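You operate a simulated robot arm through the tools that you are given. There is no shell and no other tool. Be economical: measure what you need, move in short steps, check, and stop when the job is done.

The job below is to be done with a simulated robot arm. You get a single attempt, and the scene is never put back.

Task
Raise the lever arm, lock it up and set the display to pounds.
Fine: lock it with the arm pin, and flip the stack lever on.
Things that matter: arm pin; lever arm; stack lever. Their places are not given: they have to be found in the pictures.

It is judged by the outcome, as a careful person would: the job done as asked, and still so three seconds after it is handed in. It fails if anything else is knocked over, pushed out of place, dropped, spilled or broken.

Robot
A 7-joint arm with a two-finger parallel gripper, fixed in place. Base frame: the origin is at the foot of the arm, x ahead of it, y to its left, z up. Readings come in m, rad, newtons and seconds.
With the tool pointing down near the work surface it reaches from about 0.34 to 0.78 m from the base axis. Its first joint turns from -2.897 to 2.897 rad. Payload 3.91 kg.
Tool frame: the origin (TCP) lies between the finger pads and is the grasp point; the fingertips stand 0.03 m ahead of it; z points along the fingers, y is the line along which they close. The gripper opens to 0.11 m. The fingers are 0.02 m wide and 0.01 m thick; the gripper's body (0.048 by 0.112 m) begins 0.055 m behind the TCP.
Orientation is that of the tool frame in the base frame, as a unit quaternion [w, x, y, z]. With the fingers straight down and closing along the base's y, the tool's x points along the base's -x, its y along +y and its z along -z.

Tools
- The arm moves only by the tool nudge_tool. Its argument "steps" is a list of rows, each a list of 7 numbers: the shift along the tool's x, y, z in m, then the turn, a rotation vector about the tool's x, y, z in rad, then the opening, from 0 (shut) to 1 (fully open). In form: [[tx, ty, tz, ax, ay, az, fingers], ...]. A call has 1 to 10 rows; each row is the pose to reach, as a shift and turn from the pose commanded when the call began, along the tool's axes at that moment. Rows are played at 5 a second. More than 0.05 m and 0.15 rad between two rows, or a gripper value outside its range, and nothing of the call is played. Where a pose cannot be reached the arm comes as near as it can. A force on the tool above 50 N (or 10 N above the force at the start of the call, whichever is more), or a blocked arm, ends the call early, and 0.2 s more pass. Each finger travels about 0.153 m/s and halts on what it meets, pressing with about 29 N; the grip force reading is that of the motor and also rises with nothing between the fingers. The clock runs only during rows and for 0.2 s after the last one: add rows that repeat a pose to give the fingers time. The reply holds the time, the measured pose of the TCP, the force on the tool along the base axes, the opening and the grip force, in the units named above and with some noise.
- Cameras (640 x 400 px; columns grow to the right, rows downward): "scene" is fixed at [0.3977, -0.6577, 1.6469]; the picture's right is [0.98, 0.21, 0.00], its down [0.08, -0.39, -0.92] and it looks along [-0.19, 0.90, -0.40] (base axes); focal length 364 px, centre (320, 200). "wrist" rides on the gripper at [0.077, 0.007, -0.114] in the tool frame; the picture's right is [-0.09, 1.00, 0.00], its down [-0.80, -0.07, -0.59] and it looks along [-0.59, -0.05, 0.80] (tool axes); focal length 270 px, centre (320, 200).
- get_image(camera): a new picture of that camera. No time passes.
- lift_body(by): slides the trunk up (or, below 0, down) by that many m; the arm rides with it, the base frame stays. It gives what a move gives, with no picture.
- pixel_to_xyz(camera, pixels): for up to 12 pixels [column, row] of the newest picture of that camera ("zoom" is the newest enlarged one), the place [x, y, z] in the base frame of the surface seen there, good to about 0.002 m, but the place of the scene camera against the robot may be out by one fixed shift of up to 0.012 m in any direction. No time passes.
- enlarge(camera, box): a new picture of the part [left, top, right, bottom] of that camera's present view, enlarged. No time passes.
- hand_in(): hands the job in; it is judged then, once.

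Work in short steps. Measure before you move; look again where a grasp or a placing could have gone wrong, and mend it. You have 80 turns and 54 pictures in all, those below and enlarged ones among them. Open the gripper and draw the arm clear of the work before you hand the job in, unless the task says otherwise; then end with one line.

The tools are called by a JSON object that holds its "name" and its "arguments". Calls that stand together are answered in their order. nudge_tool: Moves the arm, as the interface text tells. Its arguments: {"type":"object","properties":{"steps":{"type":"array","items":{"type":"array","items":{"type":"number"}}}},"required":["steps"]} The other tools are called the same way: lift_body (by) slides the trunk up or down; get_image (camera) takes a picture; pixel_to_xyz (camera, pixels) gives the place of the surface under pixels of a picture; enlarge (camera, box) takes an enlarged picture of a part of a camera's view; hand_in () hands the job in.

At the start:

```text
time: 0.0
eef_pos: [0.1972, 0.2735, 1.4626]
tool_rot: [0.0, 0.001, 1.0, 0.0]
wrist_force: [-0.3, 0.5, 0.1]
finger_gap: 0.1099
gripper_force: 0.2
trunk travel left (down, up): [-0.575, 0.035]
```

scene: 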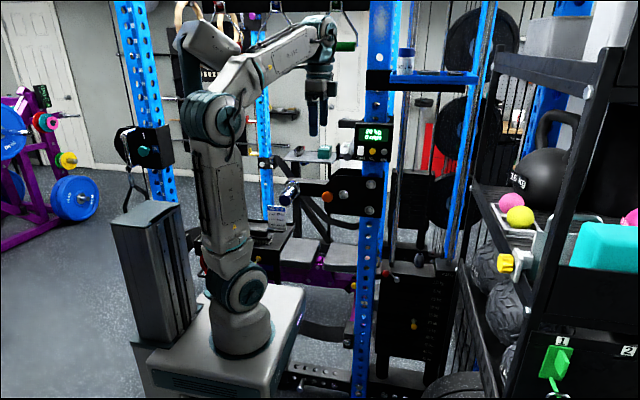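
wrist: 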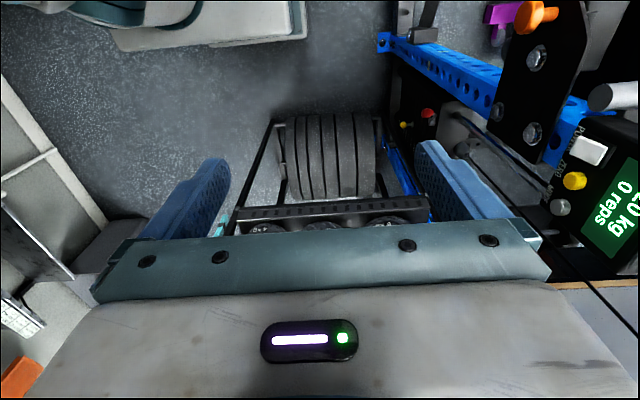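

The scene shows a power rack with a display at about (372,140) and an orange-pinned plate at (345,197). I'll enlarge those areas to find the parts.

{"name": "enlarge", "arguments": {"camera": "scene", "box": [260, 100, 420, 200]}}

{"name": "enlarge", "arguments": {"camera": "scene", "box": [240, 170, 480, 320]}}

{"name": "enlarge", "arguments": {"camera": "wrist", "box": [380, 0, 640, 260]}}

```text
4.00 times, centred on (340, 150) of scene
```

zoom: 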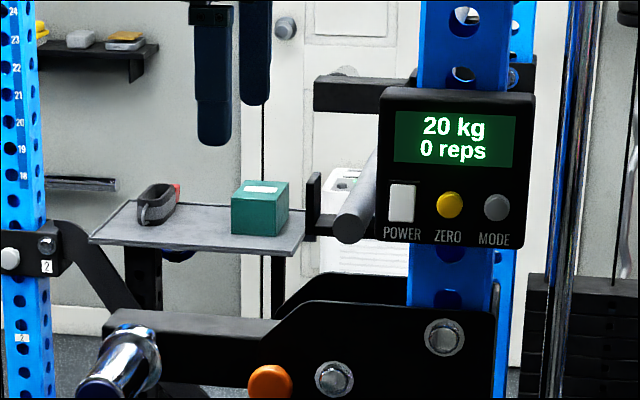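

```text
2.67 times, centred on (360, 245) of scene
```

zoom: 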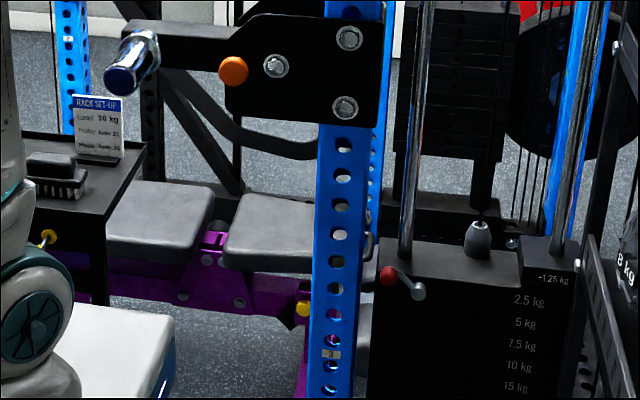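

```text
1.54 times, centred on (510, 130) of wrist
```

zoom: 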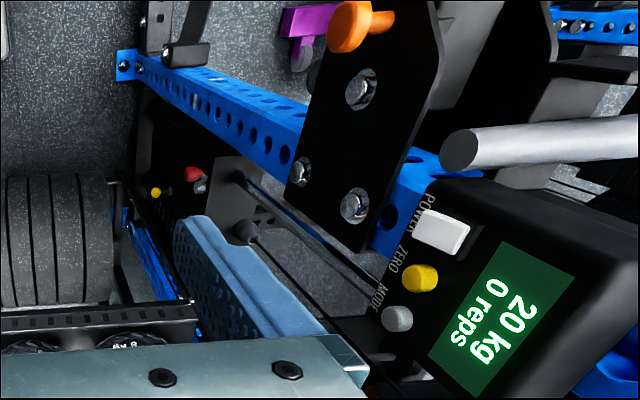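

The lever arm hinges on the front upright, with an orange pin near (327,197), and the display buttons sit at about (360,151)-(384,152). A red-knob lever is at about (386,273). I'll measure all of these.

{"name": "pixel_to_xyz", "arguments": {"camera": "scene", "pixels": [[327, 196], [343, 194], [371, 184], [371, 210], [290, 192], [310, 186], [361, 151], [372, 151], [384, 152], [386, 274], [397, 279], [420, 258]]}}

{"name": "enlarge", "arguments": {"camera": "scene", "box": [265, 160, 401, 245]}}

{"name": "enlarge", "arguments": {"camera": "scene", "box": [360, 240, 456, 300]}}

```text
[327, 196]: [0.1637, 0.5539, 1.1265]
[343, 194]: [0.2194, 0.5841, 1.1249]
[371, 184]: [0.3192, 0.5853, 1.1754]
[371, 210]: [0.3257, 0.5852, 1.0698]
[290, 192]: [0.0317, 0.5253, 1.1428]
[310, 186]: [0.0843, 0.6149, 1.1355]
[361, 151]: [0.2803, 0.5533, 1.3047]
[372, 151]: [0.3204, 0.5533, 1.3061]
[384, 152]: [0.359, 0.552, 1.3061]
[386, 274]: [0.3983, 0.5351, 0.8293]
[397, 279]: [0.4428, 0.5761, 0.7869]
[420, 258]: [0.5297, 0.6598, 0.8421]
```

```text
4.71 times, centred on (333, 202) of scene
```

zoom: 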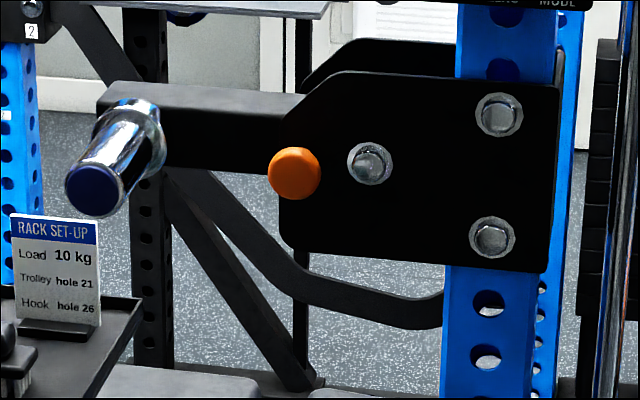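

```text
6.67 times, centred on (408, 270) of scene
```

zoom: 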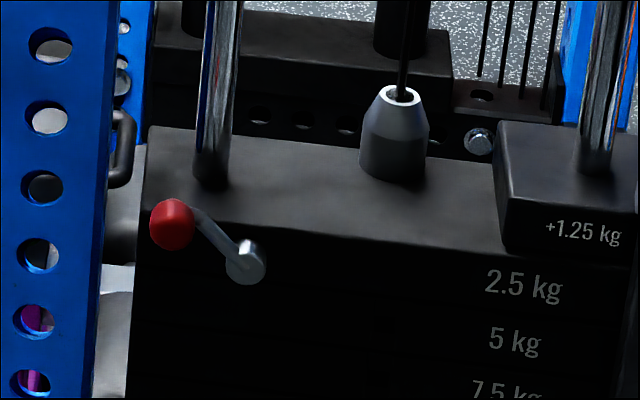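

I'll measure the same features with the wrist camera, so I can work out the scene camera's offset.

{"name": "pixel_to_xyz", "arguments": {"camera": "wrist", "pixels": [[560, 207], [575, 181], [588, 151], [530, 17], [550, 16], [537, 58], [533, 131], [497, 110], [429, 113], [460, 150], [615, 95], [620, 200]]}}

{"name": "enlarge", "arguments": {"camera": "wrist", "box": [480, 0, 640, 100]}}

```text
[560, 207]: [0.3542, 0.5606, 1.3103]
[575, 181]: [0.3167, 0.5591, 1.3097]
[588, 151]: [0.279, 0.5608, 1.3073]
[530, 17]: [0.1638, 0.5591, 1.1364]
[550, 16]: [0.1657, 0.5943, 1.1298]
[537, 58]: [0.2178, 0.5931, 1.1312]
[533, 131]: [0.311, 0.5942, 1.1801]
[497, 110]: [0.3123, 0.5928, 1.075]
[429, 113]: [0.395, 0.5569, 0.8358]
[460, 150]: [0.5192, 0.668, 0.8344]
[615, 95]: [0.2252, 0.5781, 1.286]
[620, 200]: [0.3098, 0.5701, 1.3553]
```

```text
4.00 times, centred on (560, 50) of wrist
```

zoom: 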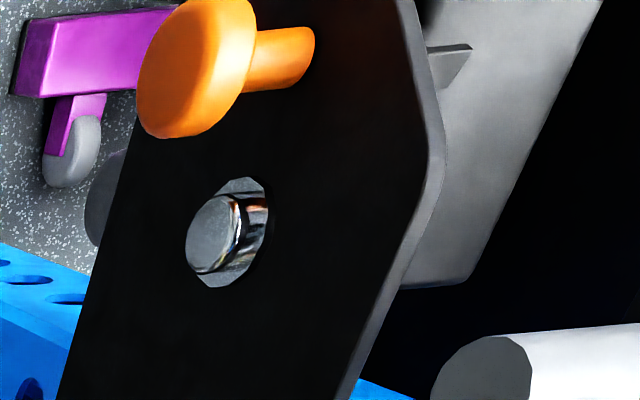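

The wrist readings differ from the scene readings by about (-0.004, +0.008, +0.005). Next I'll pitch the tool until the fingers point along +y, moving forward and down over clear space.

{"name": "nudge_tool", "arguments": {"steps": [[0, 0.011, 0.01, -0.15, 0, 0, 0.5], [0, 0.022, 0.02, -0.3, 0, 0, 0.3], [0, 0.033, 0.03, -0.45, 0, 0, 0], [0, 0.044, 0.04, -0.6, 0, 0, 0], [0, 0.055, 0.05, -0.75, 0, 0, 0], [0, 0.066, 0.06, -0.9, 0, 0, 0], [0, 0.077, 0.07, -1.05, 0, 0, 0], [0, 0.088, 0.08, -1.2, 0, 0, 0], [0, 0.099, 0.09, -1.35, 0, 0, 0], [0, 0.11, 0.1, -1.5, 0, 0, 0]]}}

{"name": "get_image", "arguments": {"camera": "wrist"}}

{"name": "get_image", "arguments": {"camera": "scene"}}

```text
time: 2.2
eef_pos: [0.1986, 0.385, 1.3612]
tool_rot: [-0.001, 0.001, 0.733, 0.68]
wrist_force: [-0.4, 0.6, 1.0]
finger_gap: 0.0
gripper_force: 29.2
trunk travel left (down, up): [-0.575, 0.035]
```

```text
45 pictures are left
```

wrist: 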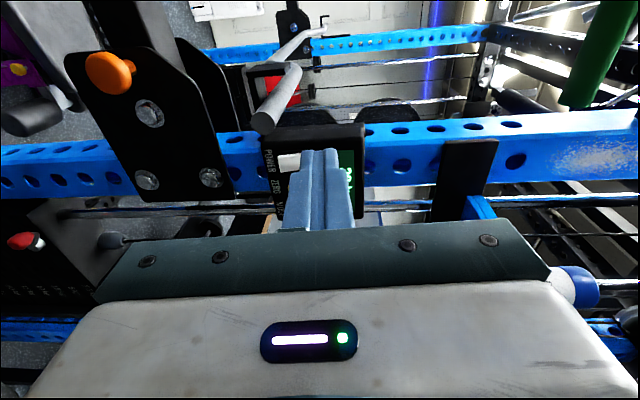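

```text
44 pictures are left
```

scene: 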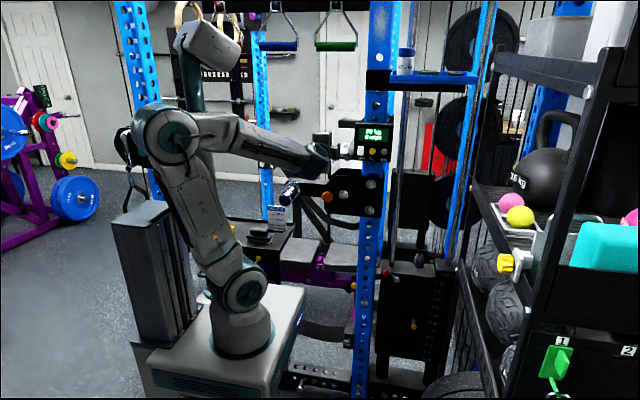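

The tool now points along +y. I'll square it up and move to just in front of the MODE button, aiming for the tip at (0.354, 0.53, 1.310), then look.

{"name": "nudge_tool", "arguments": {"steps": [[-0.035, -0.01, 0.02, -0.0708, 0, 0, 0], [-0.075, -0.02, 0.045, -0.0708, 0, 0, 0], [-0.115, -0.032, 0.075, -0.0708, 0, 0, 0], [-0.15, -0.0428, 0.1, -0.0708, 0, 0, 0], [-0.156, -0.0428, 0.1183, -0.0708, 0, 0, 0], [-0.156, -0.0428, 0.1183, -0.0708, 0, 0, 0]]}}

{"name": "get_image", "arguments": {"camera": "wrist"}}

{"name": "enlarge", "arguments": {"camera": "scene", "box": [290, 100, 450, 200]}}

```text
refused: row 3 steps farther than a row can; nothing moved
```

```text
43 pictures are left
```

wrist: 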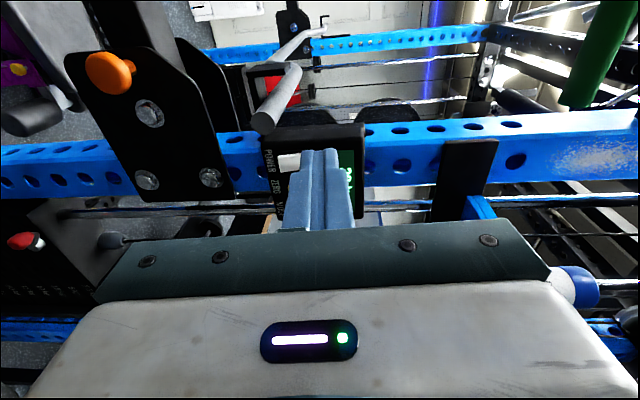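

```text
4.00 times, centred on (370, 150) of scene
```

zoom: 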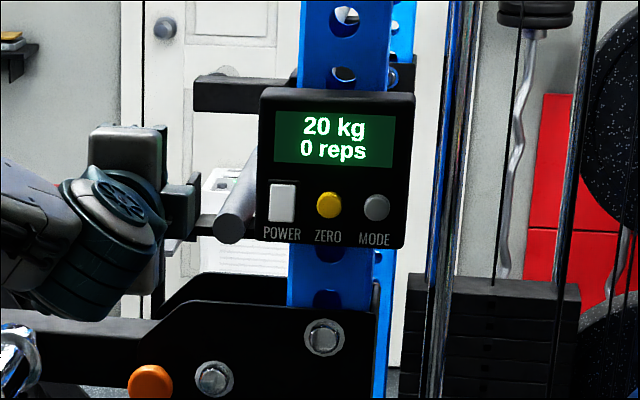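

The call was refused because a step was too long. I'll repeat the move with smaller rows.

{"name": "nudge_tool", "arguments": {"steps": [[-0.03, -0.01, 0.015, -0.0708, 0, 0, 0], [-0.06, -0.02, 0.03, -0.0708, 0, 0, 0], [-0.09, -0.03, 0.05, -0.0708, 0, 0, 0], [-0.12, -0.038, 0.07, -0.0708, 0, 0, 0], [-0.15, -0.0428, 0.095, -0.0708, 0, 0, 0], [-0.156, -0.0428, 0.1183, -0.0708, 0, 0, 0], [-0.156, -0.0428, 0.1183, -0.0708, 0, 0, 0]]}}

{"name": "get_image", "arguments": {"camera": "wrist"}}

{"name": "enlarge", "arguments": {"camera": "scene", "box": [290, 100, 450, 200]}}

```text
time: 3.8
eef_pos: [0.3539, 0.4986, 1.3083]
tool_rot: [0.0, -0.001, 0.707, 0.707]
wrist_force: [-0.2, -0.4, 0.1]
finger_gap: 0.0
gripper_force: 28.6
trunk travel left (down, up): [-0.575, 0.035]
```

```text
41 pictures are left
```

wrist: 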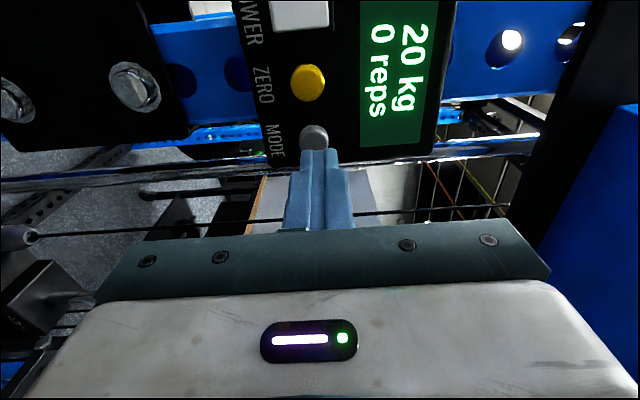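

```text
4.00 times, centred on (370, 150) of scene
```

zoom: 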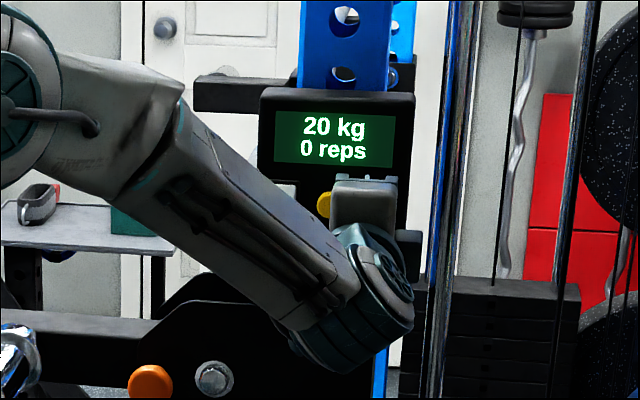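

The fingertips are lined up with MODE at (314,138). I'll press in short steps to about 5 mm past contact, then back off.

{"name": "nudge_tool", "arguments": {"steps": [[0, 0, 0.02, 0, 0, 0, 0], [0, 0, 0.03, 0, 0, 0, 0], [0, 0, 0.034, 0, 0, 0, 0], [0, 0, 0.037, 0, 0, 0, 0], [0, 0, 0.037, 0, 0, 0, 0], [0, 0, 0.02, 0, 0, 0, 0], [0, 0, 0, 0, 0, 0, 0]]}}

{"name": "enlarge", "arguments": {"camera": "scene", "box": [290, 100, 450, 200]}}

```text
time: 5.4
eef_pos: [0.3535, 0.498, 1.3113]
tool_rot: [0.0, 0.0, 0.707, 0.707]
wrist_force: [0.8, -0.6, 0.2]
finger_gap: 0.0001
gripper_force: 28.9
trunk travel left (down, up): [-0.575, 0.035]
```

```text
4.00 times, centred on (370, 150) of scene
```

zoom: 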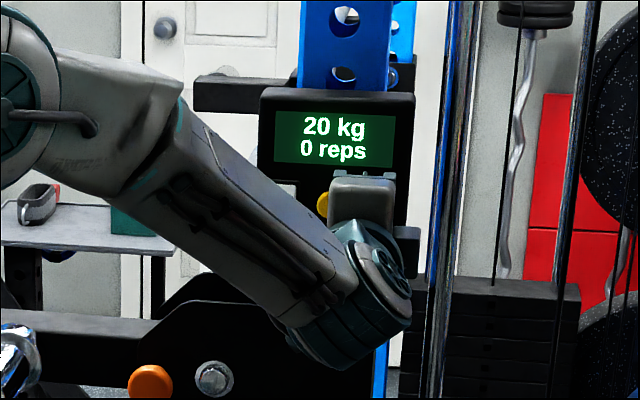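

The display hasn't changed. I'll press a little deeper and stop there to read the force.

{"name": "nudge_tool", "arguments": {"steps": [[0, 0, 0.025, 0, 0, 0, 0], [0, 0, 0.035, 0, 0, 0, 0], [0, 0, 0.039, 0, 0, 0, 0], [0, 0, 0.039, 0, 0, 0, 0]]}}

{"name": "enlarge", "arguments": {"camera": "wrist", "box": [230, 0, 470, 150]}}

```text
time: 6.4
eef_pos: [0.3526, 0.5369, 1.3103]
tool_rot: [0.0, 0.0, 0.707, 0.707]
wrist_force: [-1.7, -2.6, -1.1]
finger_gap: 0.0001
gripper_force: 28.2
trunk travel left (down, up): [-0.575, 0.035]
```

```text
2.67 times, centred on (350, 75) of wrist
```

zoom: 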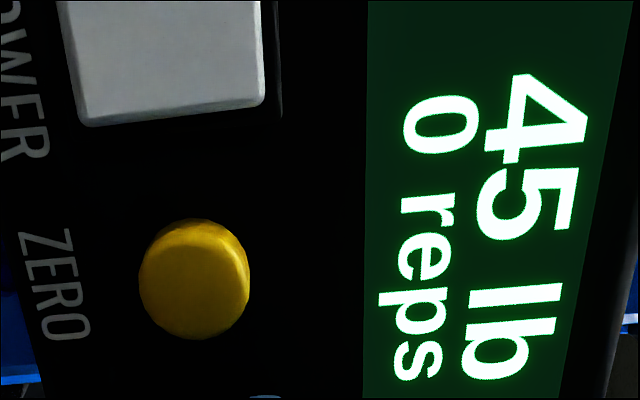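

The display reads 45 lb. I'll back straight off, then move left and down for a close look at the pin and lever arm.

{"name": "nudge_tool", "arguments": {"steps": [[0, 0, -0.04, 0, 0, 0, 0], [0, 0, -0.08, 0, 0, 0, 0], [0, 0, -0.12, 0, 0, 0, 0], [0.04, -0.02, -0.12, 0, 0, 0, 0], [0.08, -0.04, -0.12, 0, 0, 0, 0], [0.12, -0.06, -0.12, 0, 0, 0, 0], [0.16, -0.08, -0.12, 0, 0, 0, 0], [0.2, -0.1, -0.12, 0, 0, 0, 0], [0.226, -0.11, -0.12, 0, 0, 0, 0], [0.226, -0.11, -0.12, 0, 0, 0, 0]]}}

{"name": "get_image", "arguments": {"camera": "wrist"}}

{"name": "get_image", "arguments": {"camera": "scene"}}

```text
time: 8.6
eef_pos: [0.1399, 0.4635, 1.2147]
tool_rot: [-0.001, -0.001, 0.707, 0.707]
wrist_force: [0.4, 0.5, 0.7]
finger_gap: 0.0
gripper_force: 28.4
out of reach, approached as far as the arm can: row 7, 8, 9, 10
trunk travel left (down, up): [-0.575, 0.035]
```

```text
37 pictures are left
```

wrist: 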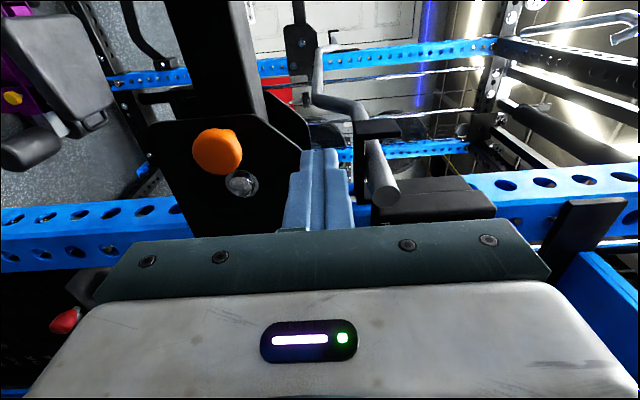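

```text
36 pictures are left
```

scene: 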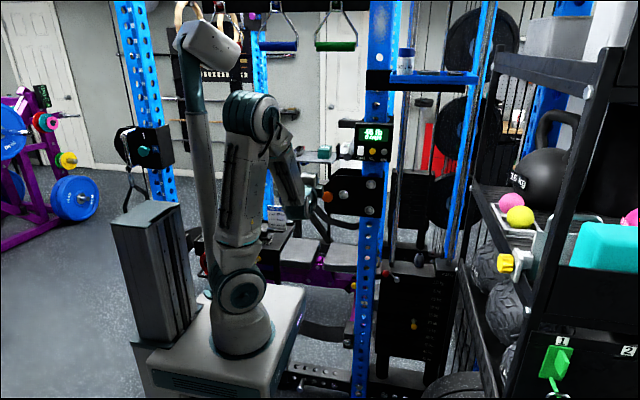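

The display still shows lb. This close in, the arm is at its inner reach limit, so lowering the trunk should help. First I'll measure the tray, the card and the lever sleeve to check clearance.

{"name": "pixel_to_xyz", "arguments": {"camera": "scene", "pixels": [[262, 238], [277, 215], [298, 250], [300, 216], [280, 240], [320, 250], [314, 200], [340, 252]]}}

{"name": "enlarge", "arguments": {"camera": "wrist", "box": [100, 0, 420, 200]}}

{"name": "pixel_to_xyz", "arguments": {"camera": "wrist", "pixels": [[213, 152], [236, 142], [242, 184], [200, 30], [248, 30], [222, 110], [165, 140], [383, 192], [378, 130], [355, 105], [180, 90], [290, 150]]}}

```text
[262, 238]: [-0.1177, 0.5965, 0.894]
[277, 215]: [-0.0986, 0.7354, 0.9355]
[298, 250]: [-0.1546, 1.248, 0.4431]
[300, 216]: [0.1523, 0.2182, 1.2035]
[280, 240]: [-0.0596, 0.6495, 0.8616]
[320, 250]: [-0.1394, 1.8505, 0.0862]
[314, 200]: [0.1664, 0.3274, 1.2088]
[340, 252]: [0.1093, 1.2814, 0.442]
```

```text
2.00 times, centred on (260, 100) of wrist
```

zoom: 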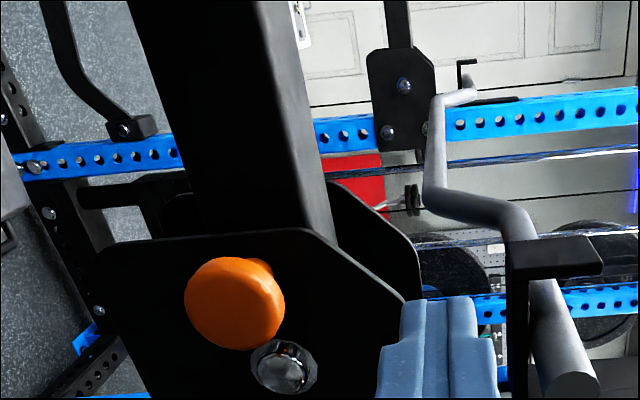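

```text
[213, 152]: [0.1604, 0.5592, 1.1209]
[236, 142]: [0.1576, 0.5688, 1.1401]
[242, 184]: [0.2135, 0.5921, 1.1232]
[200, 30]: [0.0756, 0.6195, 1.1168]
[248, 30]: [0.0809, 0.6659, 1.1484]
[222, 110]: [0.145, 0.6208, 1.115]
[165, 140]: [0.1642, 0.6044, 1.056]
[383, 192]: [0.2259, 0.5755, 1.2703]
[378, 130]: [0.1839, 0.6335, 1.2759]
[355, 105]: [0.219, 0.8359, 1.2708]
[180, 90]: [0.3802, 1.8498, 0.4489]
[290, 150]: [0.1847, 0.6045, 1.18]
```

The sleeve tip is near y=0.53 and the knob at 0.559, while the fingertips are at 0.494, so lowering here is clear. I'll lower the trunk by 0.25.

{"name": "lift_body", "arguments": {"by": -0.25}}

{"name": "get_image", "arguments": {"camera": "scene"}}

```text
time: 11.2
eef_pos: [0.1409, 0.4629, 0.9643]
tool_rot: [-0.001, -0.001, 0.707, 0.707]
wrist_force: [0.3, -0.3, 0.2]
finger_gap: 0.0
gripper_force: 28.9
trunk travel left (down, up): [-0.325, 0.285]
```

```text
34 pictures are left
```

scene: 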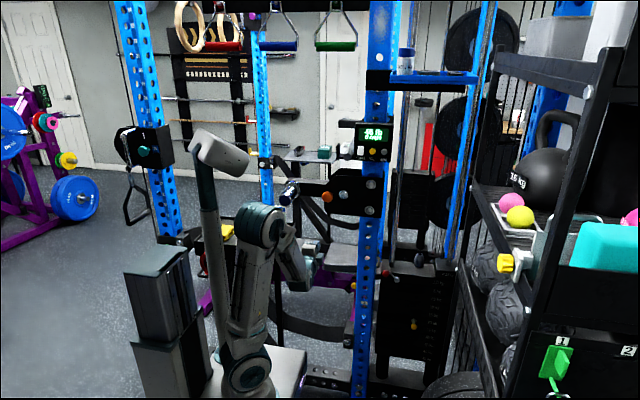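

The lever is now in clear view from the scene camera. I'll enlarge it and measure the sleeve.

{"name": "enlarge", "arguments": {"camera": "scene", "box": [265, 160, 393, 240]}}

{"name": "pixel_to_xyz", "arguments": {"camera": "scene", "pixels": [[285, 200], [281, 199], [289, 201], [285, 206], [286, 194], [292, 188], [295, 195], [300, 190], [297, 183], [320, 184], [320, 190], [288, 181]]}}

```text
5.00 times, centred on (329, 200) of scene
```

zoom: 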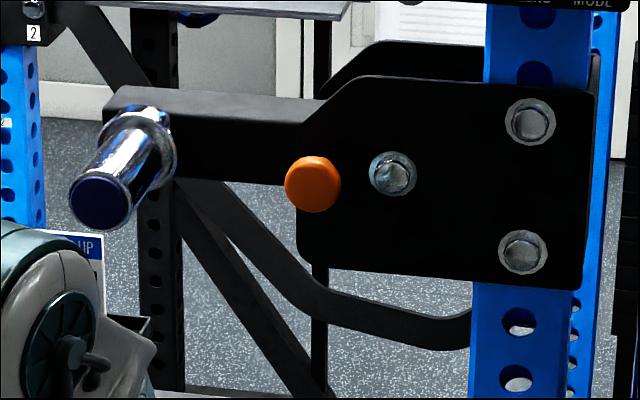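

```text
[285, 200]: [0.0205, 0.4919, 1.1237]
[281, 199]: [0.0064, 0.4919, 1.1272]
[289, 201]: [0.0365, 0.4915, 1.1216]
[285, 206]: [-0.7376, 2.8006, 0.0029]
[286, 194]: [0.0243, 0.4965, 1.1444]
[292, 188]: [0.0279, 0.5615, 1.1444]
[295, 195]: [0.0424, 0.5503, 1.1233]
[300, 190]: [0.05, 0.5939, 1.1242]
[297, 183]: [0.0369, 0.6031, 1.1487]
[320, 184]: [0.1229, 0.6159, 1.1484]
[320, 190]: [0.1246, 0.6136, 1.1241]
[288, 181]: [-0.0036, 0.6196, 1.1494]
```

The sleeve axis runs along y at about x=0.017, z=1.129, from y≈0.50 to 0.59, with a radius of about 0.022. I'll go to a standoff in front of it with the gripper open.

{"name": "nudge_tool", "arguments": {"steps": [[0.018, 0.024, -0.01, 0, 0, 0, 0], [0.036, 0.048, -0.02, 0, 0, 0, 0], [0.054, 0.072, -0.02, 0, 0, 0, 0.4], [0.072, 0.096, -0.02, 0, 0, 0, 0.8], [0.09, 0.12, -0.02, 0, 0, 0, 1], [0.108, 0.144, -0.02, 0, 0, 0, 1], [0.124, 0.165, -0.02, 0, 0, 0, 1], [0.124, 0.165, -0.02, 0, 0, 0, 1]]}}

{"name": "get_image", "arguments": {"camera": "wrist"}}

{"name": "get_image", "arguments": {"camera": "scene"}}

```text
time: 12.9
eef_pos: [0.0228, 0.4585, 1.0993]
tool_rot: [-0.061, 0.026, 0.734, 0.676]
wrist_force: [0.2, 0.4, 0.4]
finger_gap: 0.1101
gripper_force: 0.0
out of reach, approached as far as the arm can: row 1, 2
trunk travel left (down, up): [-0.325, 0.285]
stopped in row 8: the arm was blocked; the commanded pose is now the measured one
```

```text
32 pictures are left
```

wrist: 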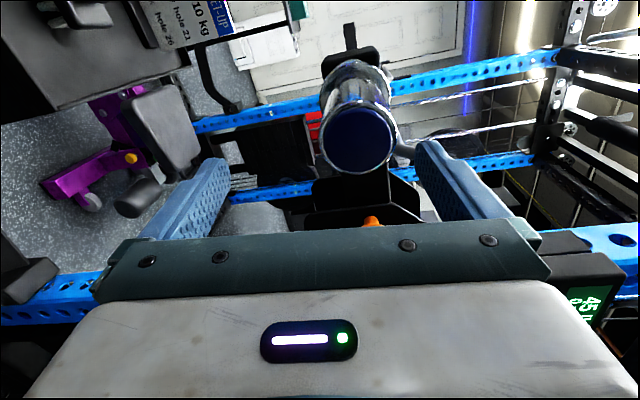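

```text
31 pictures are left
```

scene: 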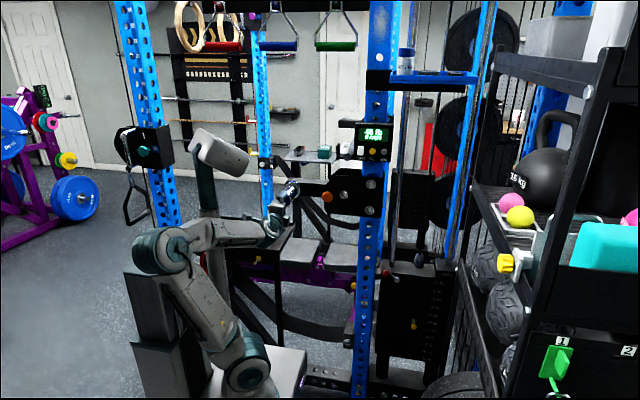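

The arm swung its elbow and stopped slightly short and tilted. Nothing appears to have been touched. I'll re-command the straight standoff pose.

{"name": "nudge_tool", "arguments": {"steps": [[0.003, 0.01, -0.005, -0.027, -0.016, -0.04, 1], [0.006, 0.02, -0.005, -0.054, -0.032, -0.08, 1], [0.0088, 0.0288, -0.005, -0.082, -0.049, -0.123, 1], [0.0088, 0.0288, -0.005, -0.082, -0.049, -0.123, 1], [0.0088, 0.0288, -0.005, -0.082, -0.049, -0.123, 1]]}}

{"name": "get_image", "arguments": {"camera": "wrist"}}

```text
time: 13.8
eef_pos: [0.0193, 0.4619, 1.0998]
tool_rot: [-0.076, 0.025, 0.729, 0.679]
wrist_force: [-0.1, 0.4, -0.1]
finger_gap: 0.1102
gripper_force: 0.0
trunk travel left (down, up): [-0.325, 0.285]
stopped in row 4: the arm was blocked; the commanded pose is now the measured one
```

```text
30 pictures are left
```

wrist: 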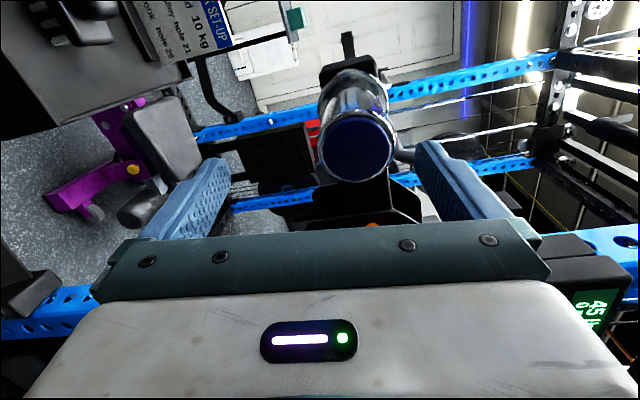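

The elbow appears to be blocked against the robot's own column here. I'll move back right to x≈0.14, straightening the tool as it goes, and then use a higher trunk.

{"name": "nudge_tool", "arguments": {"steps": [[-0.02, 0.0025, -0.001, 0, 0, 0, 1], [-0.04, 0.005, -0.002, 0, 0, 0, 1], [-0.06, 0.0075, -0.003, -0.014, -0.015, -0.03, 1], [-0.08, 0.01, -0.005, -0.035, -0.036, -0.07, 1], [-0.1, 0.012, -0.006, -0.055, -0.055, -0.105, 1], [-0.12, 0.0145, -0.007, -0.07, -0.072, -0.143, 1], [-0.12, 0.0145, -0.007, -0.07, -0.072, -0.143, 1]]}}

{"name": "get_image", "arguments": {"camera": "scene"}}

```text
time: 15.4
eef_pos: [0.1403, 0.4628, 1.1009]
tool_rot: [0.002, -0.001, 0.706, 0.709]
wrist_force: [0.8, 0.2, -0.3]
finger_gap: 0.1095
gripper_force: 0.1
trunk travel left (down, up): [-0.325, 0.285]
```

```text
29 pictures are left
```

scene: 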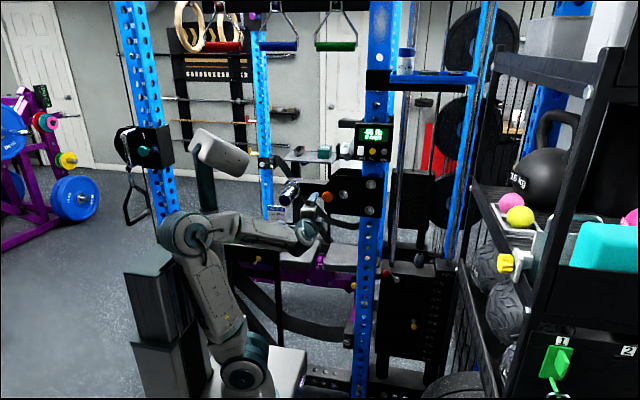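

The tool is straight again. I'll raise the trunk by 0.2, then come down to sleeve height so the elbow folds the way it did earlier.

{"name": "lift_body", "arguments": {"by": 0.2}}

{"name": "nudge_tool", "arguments": {"steps": [[0.01, -0.035, 0.01, 0, 0, 0, 1], [0.02, -0.07, 0.015, 0, 0, 0, 1], [0.03, -0.105, 0.02, 0, 0, 0, 1], [0.04, -0.14, 0.025, 0, 0, 0, 1], [0.045, -0.171, 0.025, 0, 0, 0, 1], [0.045, -0.171, 0.025, 0, 0, 0, 1]]}}

{"name": "get_image", "arguments": {"camera": "scene"}}

{"name": "get_image", "arguments": {"camera": "wrist"}}

```text
time: 17.6
eef_pos: [0.1396, 0.4634, 1.3008]
tool_rot: [0.001, -0.001, 0.706, 0.708]
wrist_force: [0.3, -0.6, 0.7]
finger_gap: 0.11
gripper_force: 0.0
trunk travel left (down, up): [-0.525, 0.085]
```

```text
time: 18.6
eef_pos: [0.0726, 0.4732, 1.1989]
tool_rot: [-0.098, 0.04, 0.682, 0.724]
wrist_force: [0.0, -0.7, 1.5]
finger_gap: 0.11
gripper_force: 0.1
trunk travel left (down, up): [-0.525, 0.085]
stopped in row 4: the force on the tool passed its limit (the readings are from after the stop); the commanded pose is now the measured one
```

```text
28 pictures are left
```

scene: 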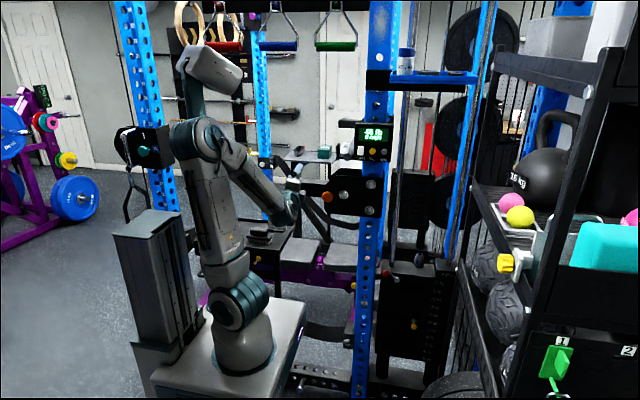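

```text
27 pictures are left
```

wrist: 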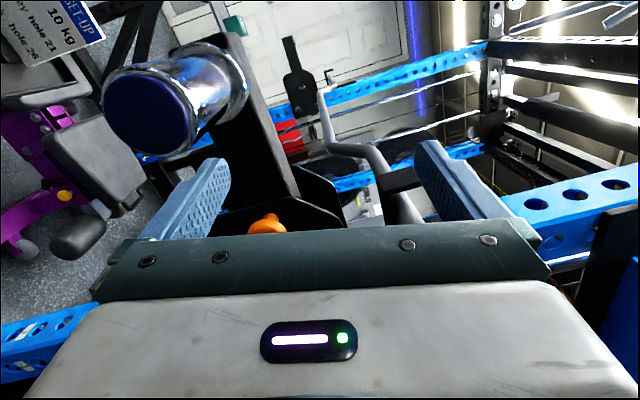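

The tool twisted near the inner reach limit and stopped, and the lever looks unmoved. Jaws that close vertically can take the sleeve from any yaw, so I'll lift clear and yaw the tool about 0.65 rad toward -x. That keeps the wrist further from the base.

{"name": "nudge_tool", "arguments": {"steps": [[-0.006, 0.028, 0, 0, 0, 0, 1], [-0.0167, 0.0556, -0.0017, 0, 0, 0, 1], [-0.0167, 0.0556, -0.0017, 0.024, 0.1127, -0.0336, 1], [-0.0167, 0.0556, -0.0017, 0.048, 0.2254, -0.0672, 1], [-0.0167, 0.0556, -0.0017, 0.072, 0.3381, -0.1008, 1], [-0.0167, 0.0556, -0.0017, 0.096, 0.4508, -0.1344, 1], [-0.0167, 0.0556, -0.0017, 0.12, 0.5636, -0.168, 1], [-0.0167, 0.0556, -0.0017, 0.12, 0.5636, -0.168, 1]]}}

{"name": "get_image", "arguments": {"camera": "wrist"}}

```text
time: 20.4
eef_pos: [0.0888, 0.4771, 1.241]
tool_rot: [-0.207, -0.245, 0.683, 0.656]
wrist_force: [-0.1, -1.1, 0.0]
finger_gap: 0.1101
gripper_force: 0.2
trunk travel left (down, up): [-0.525, 0.085]
```

```text
26 pictures are left
```

wrist: 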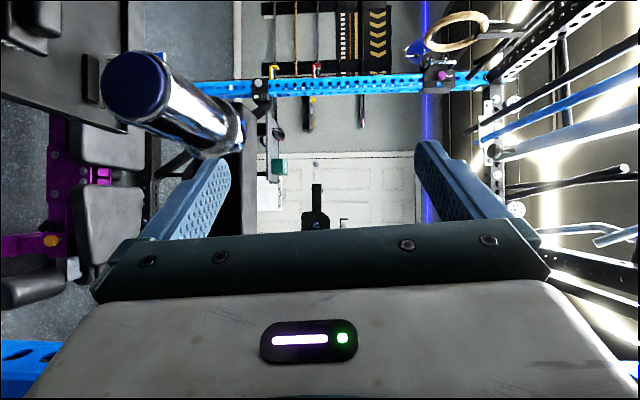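

This pose works. I'll measure the sleeve precisely with the wrist camera.

{"name": "pixel_to_xyz", "arguments": {"camera": "wrist", "pixels": [[133, 85], [150, 60], [115, 110], [112, 70], [160, 105], [185, 105], [170, 125], [200, 150], [215, 110], [230, 135]]}}

```text
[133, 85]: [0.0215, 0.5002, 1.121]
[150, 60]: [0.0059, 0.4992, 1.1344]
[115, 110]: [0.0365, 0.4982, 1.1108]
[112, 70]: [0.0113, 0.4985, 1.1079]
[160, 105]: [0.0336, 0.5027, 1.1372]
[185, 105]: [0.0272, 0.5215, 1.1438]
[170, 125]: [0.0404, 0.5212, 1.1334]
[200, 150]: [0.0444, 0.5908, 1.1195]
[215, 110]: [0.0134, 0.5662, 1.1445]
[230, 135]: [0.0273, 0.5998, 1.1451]
```

The sleeve axis is at x≈0.019, z≈1.122, with a radius of 0.023. I'll descend to sleeve height at a standoff beside its end.

{"name": "nudge_tool", "arguments": {"steps": [[0.005, -0.03, -0.002, 0, 0, 0, 1], [0.01, -0.06, -0.004, 0, 0, 0, 1], [0.016, -0.09, -0.005, 0, 0, 0, 1], [0.0228, -0.127, -0.0052, 0, 0, 0, 1], [0.0228, -0.127, -0.0052, 0, 0, 0, 1], [0.0228, -0.127, -0.0052, 0, 0, 0, 1]]}}

{"name": "get_image", "arguments": {"camera": "wrist"}}

```text
time: 21.8
eef_pos: [0.0829, 0.4587, 1.1144]
tool_rot: [-0.206, -0.244, 0.684, 0.656]
wrist_force: [1.3, 0.5, -0.3]
finger_gap: 0.1101
gripper_force: 0.0
trunk travel left (down, up): [-0.525, 0.085]
```

```text
25 pictures are left
```

wrist: 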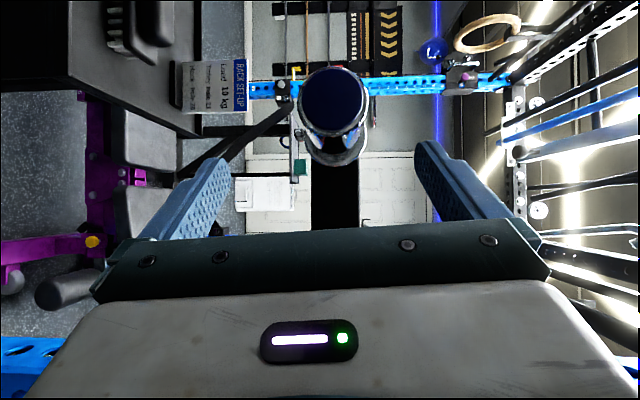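

The sleeve sits between the jaws at (335,105), so I'll advance about 0.10 along the fingers and close on it.

{"name": "nudge_tool", "arguments": {"steps": [[0, 0.007, 0.025, 0, 0, 0, 1], [0.001, 0.0147, 0.05, 0, 0, 0, 1], [0.0017, 0.0147, 0.08, 0, 0, 0, 1], [0.0017, 0.0147, 0.1026, 0, 0, 0, 1], [0.0017, 0.0147, 0.1026, 0, 0, 0, 1], [0.0017, 0.0147, 0.1026, 0, 0, 0, 0.55], [0.0017, 0.0147, 0.1026, 0, 0, 0, 0.3], [0.0017, 0.0147, 0.1026, 0, 0, 0, 0.3]]}}

{"name": "get_image", "arguments": {"camera": "wrist"}}

{"name": "enlarge", "arguments": {"camera": "scene", "box": [225, 130, 417, 250]}}

```text
time: 23.6
eef_pos: [0.0181, 0.5391, 1.1227]
tool_rot: [-0.206, -0.245, 0.684, 0.655]
wrist_force: [-0.4, -3.3, -15.7]
finger_gap: 0.0503
gripper_force: 45.5
trunk travel left (down, up): [-0.525, 0.085]
```

```text
24 pictures are left
```

wrist: 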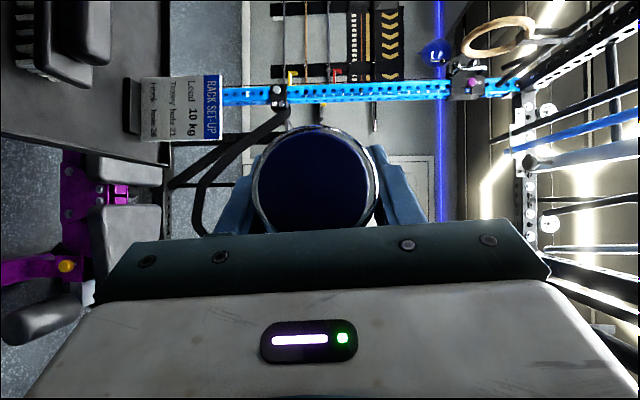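

```text
3.33 times, centred on (321, 190) of scene
```

zoom: 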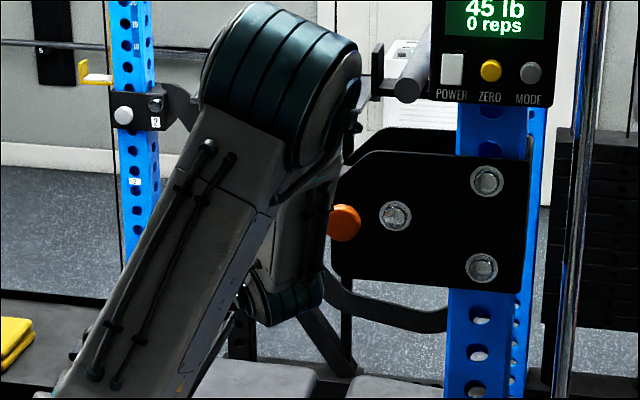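

The sleeve is held with a gap of 0.050. I'll loosen to a cradle of about 0.055 so the sleeve can turn, and try a small lift to see whether the arm is free.

{"name": "nudge_tool", "arguments": {"steps": [[0, 0, 0, 0, 0, 0, 0.5], [-0.001, 0.013, -0.001, 0, 0, 0, 0.5], [-0.002, 0.026, -0.002, 0, 0, 0, 0.5], [-0.0039, 0.0382, -0.0039, 0, 0, 0, 0.5], [-0.0039, 0.0382, -0.0039, 0, 0, 0, 0.5]]}}

{"name": "enlarge", "arguments": {"camera": "scene", "box": [225, 130, 417, 250]}}

```text
time: 24.5
eef_pos: [0.0216, 0.5382, 1.1393]
tool_rot: [-0.209, -0.241, 0.694, 0.645]
wrist_force: [-4.4, 5.0, -40.7]
finger_gap: 0.0746
gripper_force: 20.4
trunk travel left (down, up): [-0.525, 0.085]
stopped in row 4: the force on the tool passed its limit (the readings are from after the stop); the commanded pose is now the measured one
```

```text
3.33 times, centred on (321, 190) of scene
```

zoom: 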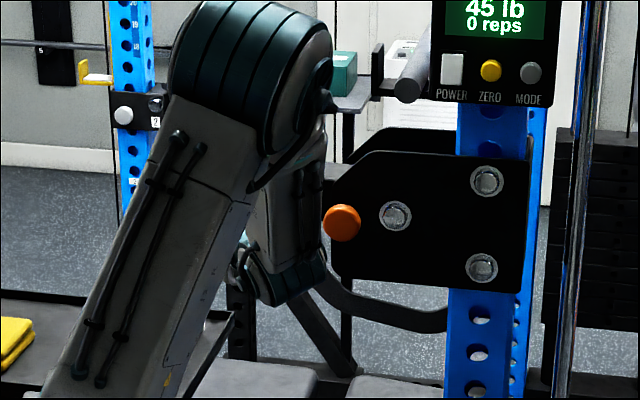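

The lift met more than 50 N with no movement, so the pin appears to be holding the arm down. I'll lower, open and back off, then try pulling the orange knob.

{"name": "nudge_tool", "arguments": {"steps": [[0, -0.01, 0, 0, 0, 0, 0.8], [0, -0.017, 0, 0, 0, 0, 1], [0, -0.017, 0, 0, 0, 0, 1], [0, -0.017, -0.03, 0, 0, 0, 1], [0, -0.017, -0.06, 0, 0, 0, 1], [0, -0.017, -0.09, 0, 0, 0, 1], [0, -0.017, -0.11, 0, 0, 0, 1]]}}

{"name": "get_image", "arguments": {"camera": "scene"}}

```text
time: 26.1
eef_pos: [0.0894, 0.4478, 1.1357]
tool_rot: [-0.207, -0.245, 0.688, 0.651]
wrist_force: [0.3, 0.7, -0.4]
finger_gap: 0.11
gripper_force: 0.0
trunk travel left (down, up): [-0.525, 0.085]
```

```text
21 pictures are left
```

scene: 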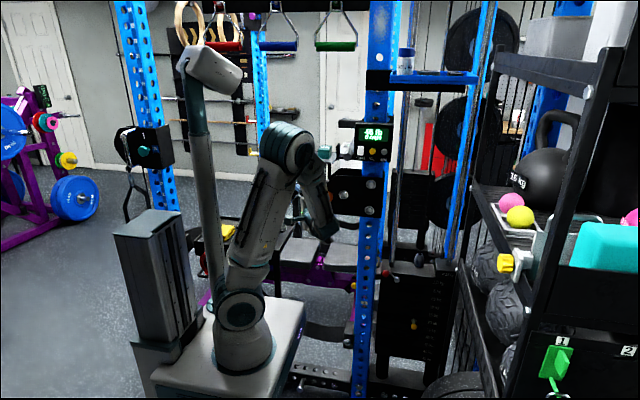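

The arm is clear of the sleeve. I'll yaw back to straight +y and line up in front of the knob at (0.162, y, 1.128) with the jaws partly open.

{"name": "nudge_tool", "arguments": {"steps": [[-0.013, -0.002, -0.003, -0.009, -0.109, 0.009, 0.8], [-0.026, -0.004, -0.006, -0.018, -0.217, 0.018, 0.7], [-0.039, -0.006, -0.009, -0.027, -0.326, 0.027, 0.65], [-0.052, -0.008, -0.012, -0.036, -0.435, 0.036, 0.65], [-0.065, -0.01, -0.015, -0.045, -0.543, 0.045, 0.65], [-0.0772, -0.012, -0.018, -0.053, -0.652, 0.055, 0.65], [-0.0772, -0.012, -0.018, -0.053, -0.652, 0.055, 0.65]]}}

{"name": "get_image", "arguments": {"camera": "wrist"}}

```text
time: 27.7
eef_pos: [0.1595, 0.4807, 1.1294]
tool_rot: [0.001, 0.001, 0.708, 0.706]
wrist_force: [0.3, -0.5, -0.4]
finger_gap: 0.0715
gripper_force: 0.1
trunk travel left (down, up): [-0.525, 0.085]
```

```text
20 pictures are left
```

wrist: 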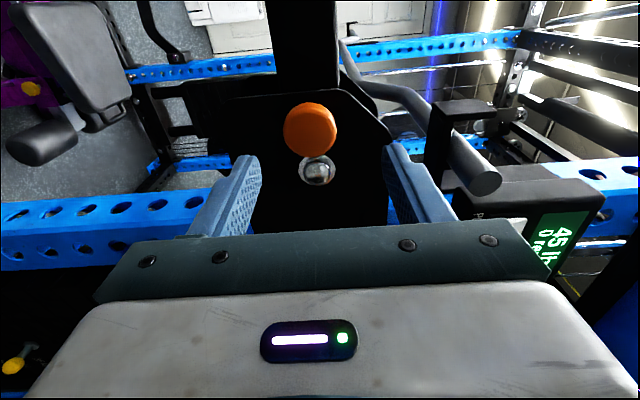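

{"name": "pixel_to_xyz", "arguments": {"camera": "wrist", "pixels": [[308, 130], [287, 130], [333, 128], [312, 106], [308, 152], [318, 170], [250, 170]]}}

```text
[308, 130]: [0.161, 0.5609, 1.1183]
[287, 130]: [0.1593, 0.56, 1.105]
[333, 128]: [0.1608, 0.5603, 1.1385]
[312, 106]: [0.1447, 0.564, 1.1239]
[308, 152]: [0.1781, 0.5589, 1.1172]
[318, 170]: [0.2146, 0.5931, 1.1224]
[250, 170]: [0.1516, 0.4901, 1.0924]
```

The knob centre is (0.161, 0.560, 1.121), radius 0.018. I'll advance so the pads straddle its rim, stopping short of the plate at 0.594, and then close.

{"name": "nudge_tool", "arguments": {"steps": [[-0.0015, -0.008, 0.02, 0, 0, 0, 0.65], [-0.0015, -0.008, 0.045, 0, 0, 0, 0.65], [-0.0015, -0.008, 0.065, 0, 0, 0, 0.65], [-0.0015, -0.008, 0.076, 0, 0, 0, 0.65], [-0.0015, -0.008, 0.076, 0, 0, 0, 0.3], [-0.0015, -0.008, 0.076, 0, 0, 0, 0.1], [-0.0015, -0.008, 0.076, 0, 0, 0, 0.1]]}}

```text
time: 29.3
eef_pos: [0.1625, 0.5571, 1.1191]
tool_rot: [0.001, 0.001, 0.709, 0.706]
wrist_force: [-0.8, 0.9, -3.4]
finger_gap: 0.0412
gripper_force: 45.2
trunk travel left (down, up): [-0.525, 0.085]
```

The knob is gripped with a gap of 0.041. I'll pull straight back 3 cm in steps.

{"name": "nudge_tool", "arguments": {"steps": [[0, 0, -0.007, 0, 0, 0, 0], [0, 0, -0.014, 0, 0, 0, 0], [0, 0, -0.021, 0, 0, 0, 0], [0, 0, -0.028, 0, 0, 0, 0], [0, 0, -0.028, 0, 0, 0, 0]]}}

{"name": "get_image", "arguments": {"camera": "wrist"}}

```text
time: 30.5
eef_pos: [0.1628, 0.5371, 1.1196]
tool_rot: [0.0, 0.001, 0.709, 0.705]
wrist_force: [2.8, 22.5, -3.3]
finger_gap: 0.0413
gripper_force: 44.6
trunk travel left (down, up): [-0.525, 0.085]
```

```text
19 pictures are left
```

wrist: 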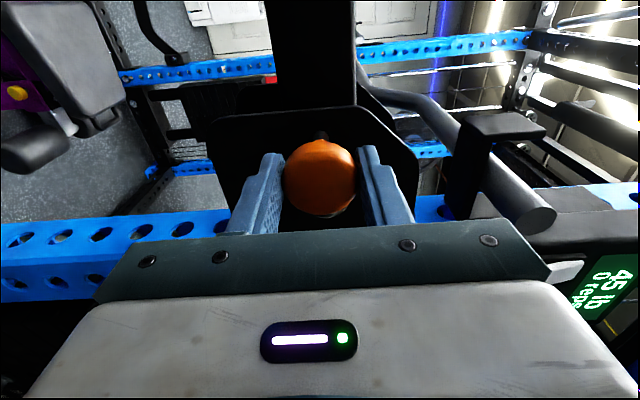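

The knob came out about 20 mm, then reached a stop or spring at about 22 N. I'll release it to see whether it stays out.

{"name": "nudge_tool", "arguments": {"steps": [[0, 0, -0.02, 0, 0, 0, 0], [0, 0, -0.02, 0, 0, 0, 0.5], [0, 0, -0.02, 0, 0, 0, 0.65], [0, 0, -0.04, 0, 0, 0, 0.65], [0, 0, -0.06, 0, 0, 0, 0.65], [0, 0, -0.06, 0, 0, 0, 0.65]]}}

{"name": "get_image", "arguments": {"camera": "wrist"}}

```text
time: 31.9
eef_pos: [0.1623, 0.4668, 1.1236]
tool_rot: [0.001, 0.001, 0.708, 0.706]
wrist_force: [-0.5, 0.1, 0.8]
finger_gap: 0.0715
gripper_force: 0.1
trunk travel left (down, up): [-0.525, 0.085]
```

```text
18 pictures are left
```

wrist: 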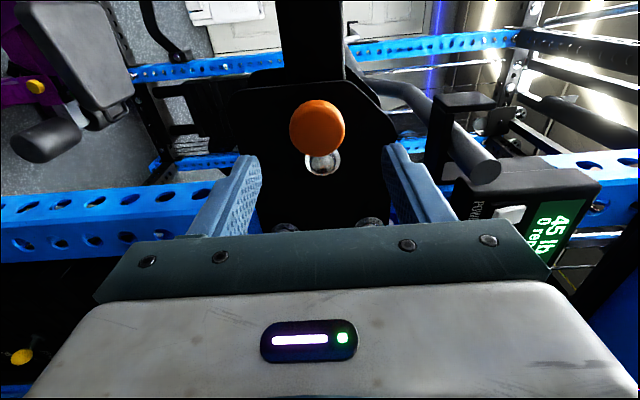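

{"name": "pixel_to_xyz", "arguments": {"camera": "wrist", "pixels": [[316, 128], [323, 165], [340, 128]]}}

{"name": "enlarge", "arguments": {"camera": "wrist", "box": [230, 70, 422, 190]}}

```text
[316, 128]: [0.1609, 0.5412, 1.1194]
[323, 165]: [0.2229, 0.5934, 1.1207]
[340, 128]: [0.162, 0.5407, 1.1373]
```

```text
3.33 times, centred on (326, 130) of wrist
```

zoom: 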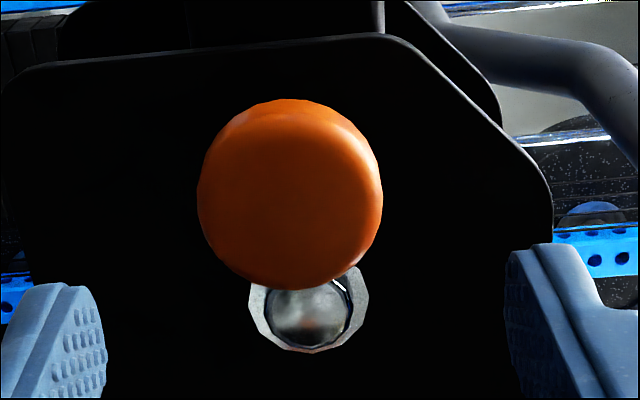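

The knob stayed out, with its front now at y=0.541. I'll go back to the yawed standoff beside the sleeve.

{"name": "nudge_tool", "arguments": {"steps": [[0.012, 0, -0.015, 0, 0.108, 0, 0.8], [0.025, 0, -0.015, 0, 0.217, 0, 1], [0.038, 0, -0.015, 0, 0.325, 0, 1], [0.051, 0, -0.015, 0, 0.433, 0, 1], [0.064, 0, -0.015, 0, 0.542, 0, 1], [0.077, 0, -0.015, 0, 0.65, 0, 1], [0.077, 0, -0.015, 0, 0.65, 0, 1]]}}

{"name": "get_image", "arguments": {"camera": "wrist"}}

```text
time: 33.5
eef_pos: [0.0859, 0.4535, 1.1216]
tool_rot: [-0.226, -0.225, 0.671, 0.67]
wrist_force: [-0.5, -0.5, -0.3]
finger_gap: 0.1098
gripper_force: 0.1
out of reach, approached as far as the arm can: row 1
trunk travel left (down, up): [-0.525, 0.085]
```

```text
16 pictures are left
```

wrist: 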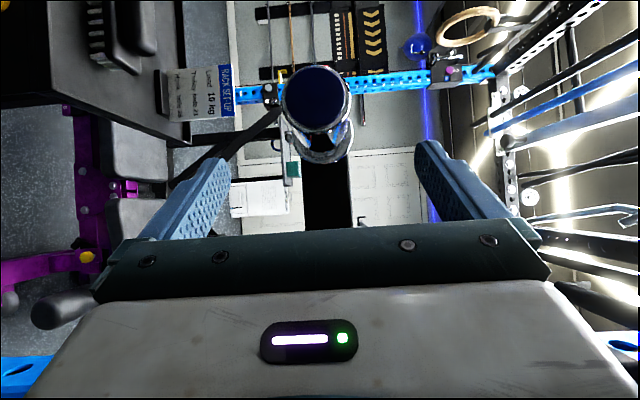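

The sleeve is centred between the jaws at (316,98). I'll advance around it, close to a loose cradle and try a small lift.

{"name": "nudge_tool", "arguments": {"steps": [[0, 0.0014, 0.03, 0, 0, 0, 1], [0.001, 0.0014, 0.06, 0, 0, 0, 1], [0.001, 0.0014, 0.09, 0, 0, 0, 1], [0.001, 0.0014, 0.1094, 0, 0, 0, 0.8], [0.001, 0.0014, 0.1094, 0, 0, 0, 0.55], [0.001, 0.0014, 0.1094, 0, 0, 0, 0.55], [-0.001, 0.011, 0.109, 0, 0, 0, 0.55], [-0.001, 0.02, 0.1085, 0, 0, 0, 0.55], [-0.001, 0.029, 0.108, 0, 0, 0, 0.55]]}}

{"name": "enlarge", "arguments": {"camera": "scene", "box": [225, 130, 417, 250]}}

```text
time: 35.5
eef_pos: [0.0219, 0.5424, 1.1473]
tool_rot: [-0.226, -0.224, 0.672, 0.668]
wrist_force: [-1.9, -2.3, -12.8]
finger_gap: 0.0669
gripper_force: 6.5
trunk travel left (down, up): [-0.525, 0.085]
```

```text
3.33 times, centred on (321, 190) of scene
```

zoom: 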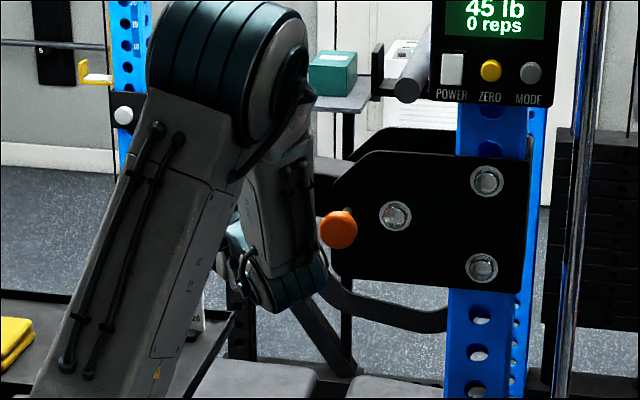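

The lever is rising, with only about 13 N on the tool. I'll continue along the arc toward about 35°.

{"name": "nudge_tool", "arguments": {"steps": [[-0.001, 0.016, -0.0006, 0, 0, 0, 0.55], [-0.0024, 0.031, -0.0018, 0, 0, 0, 0.55], [-0.0068, 0.048, -0.005, 0, 0, 0, 0.55], [-0.012, 0.064, -0.009, 0, 0, 0, 0.55], [-0.018, 0.079, -0.014, 0, 0, 0, 0.55], [-0.0255, 0.094, -0.0194, 0, 0, 0, 0.55], [-0.0255, 0.094, -0.0194, 0, 0, 0, 0.55]]}}

{"name": "enlarge", "arguments": {"camera": "scene", "box": [225, 130, 417, 250]}}

```text
time: 37.1
eef_pos: [0.0546, 0.5399, 1.2449]
tool_rot: [-0.225, -0.223, 0.671, 0.671]
wrist_force: [3.6, -2.1, 6.5]
finger_gap: 0.0623
gripper_force: 2.0
trunk travel left (down, up): [-0.525, 0.085]
```

```text
3.33 times, centred on (321, 190) of scene
```

zoom: 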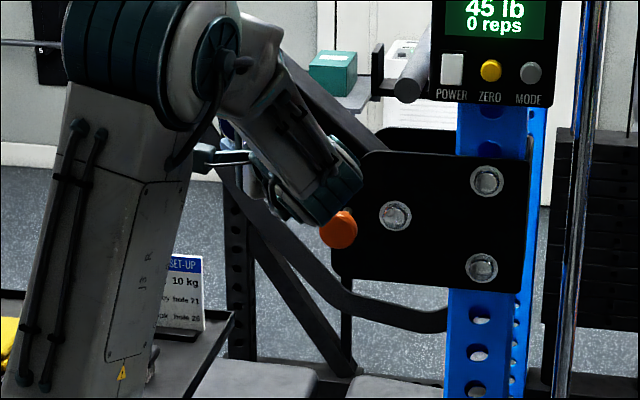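

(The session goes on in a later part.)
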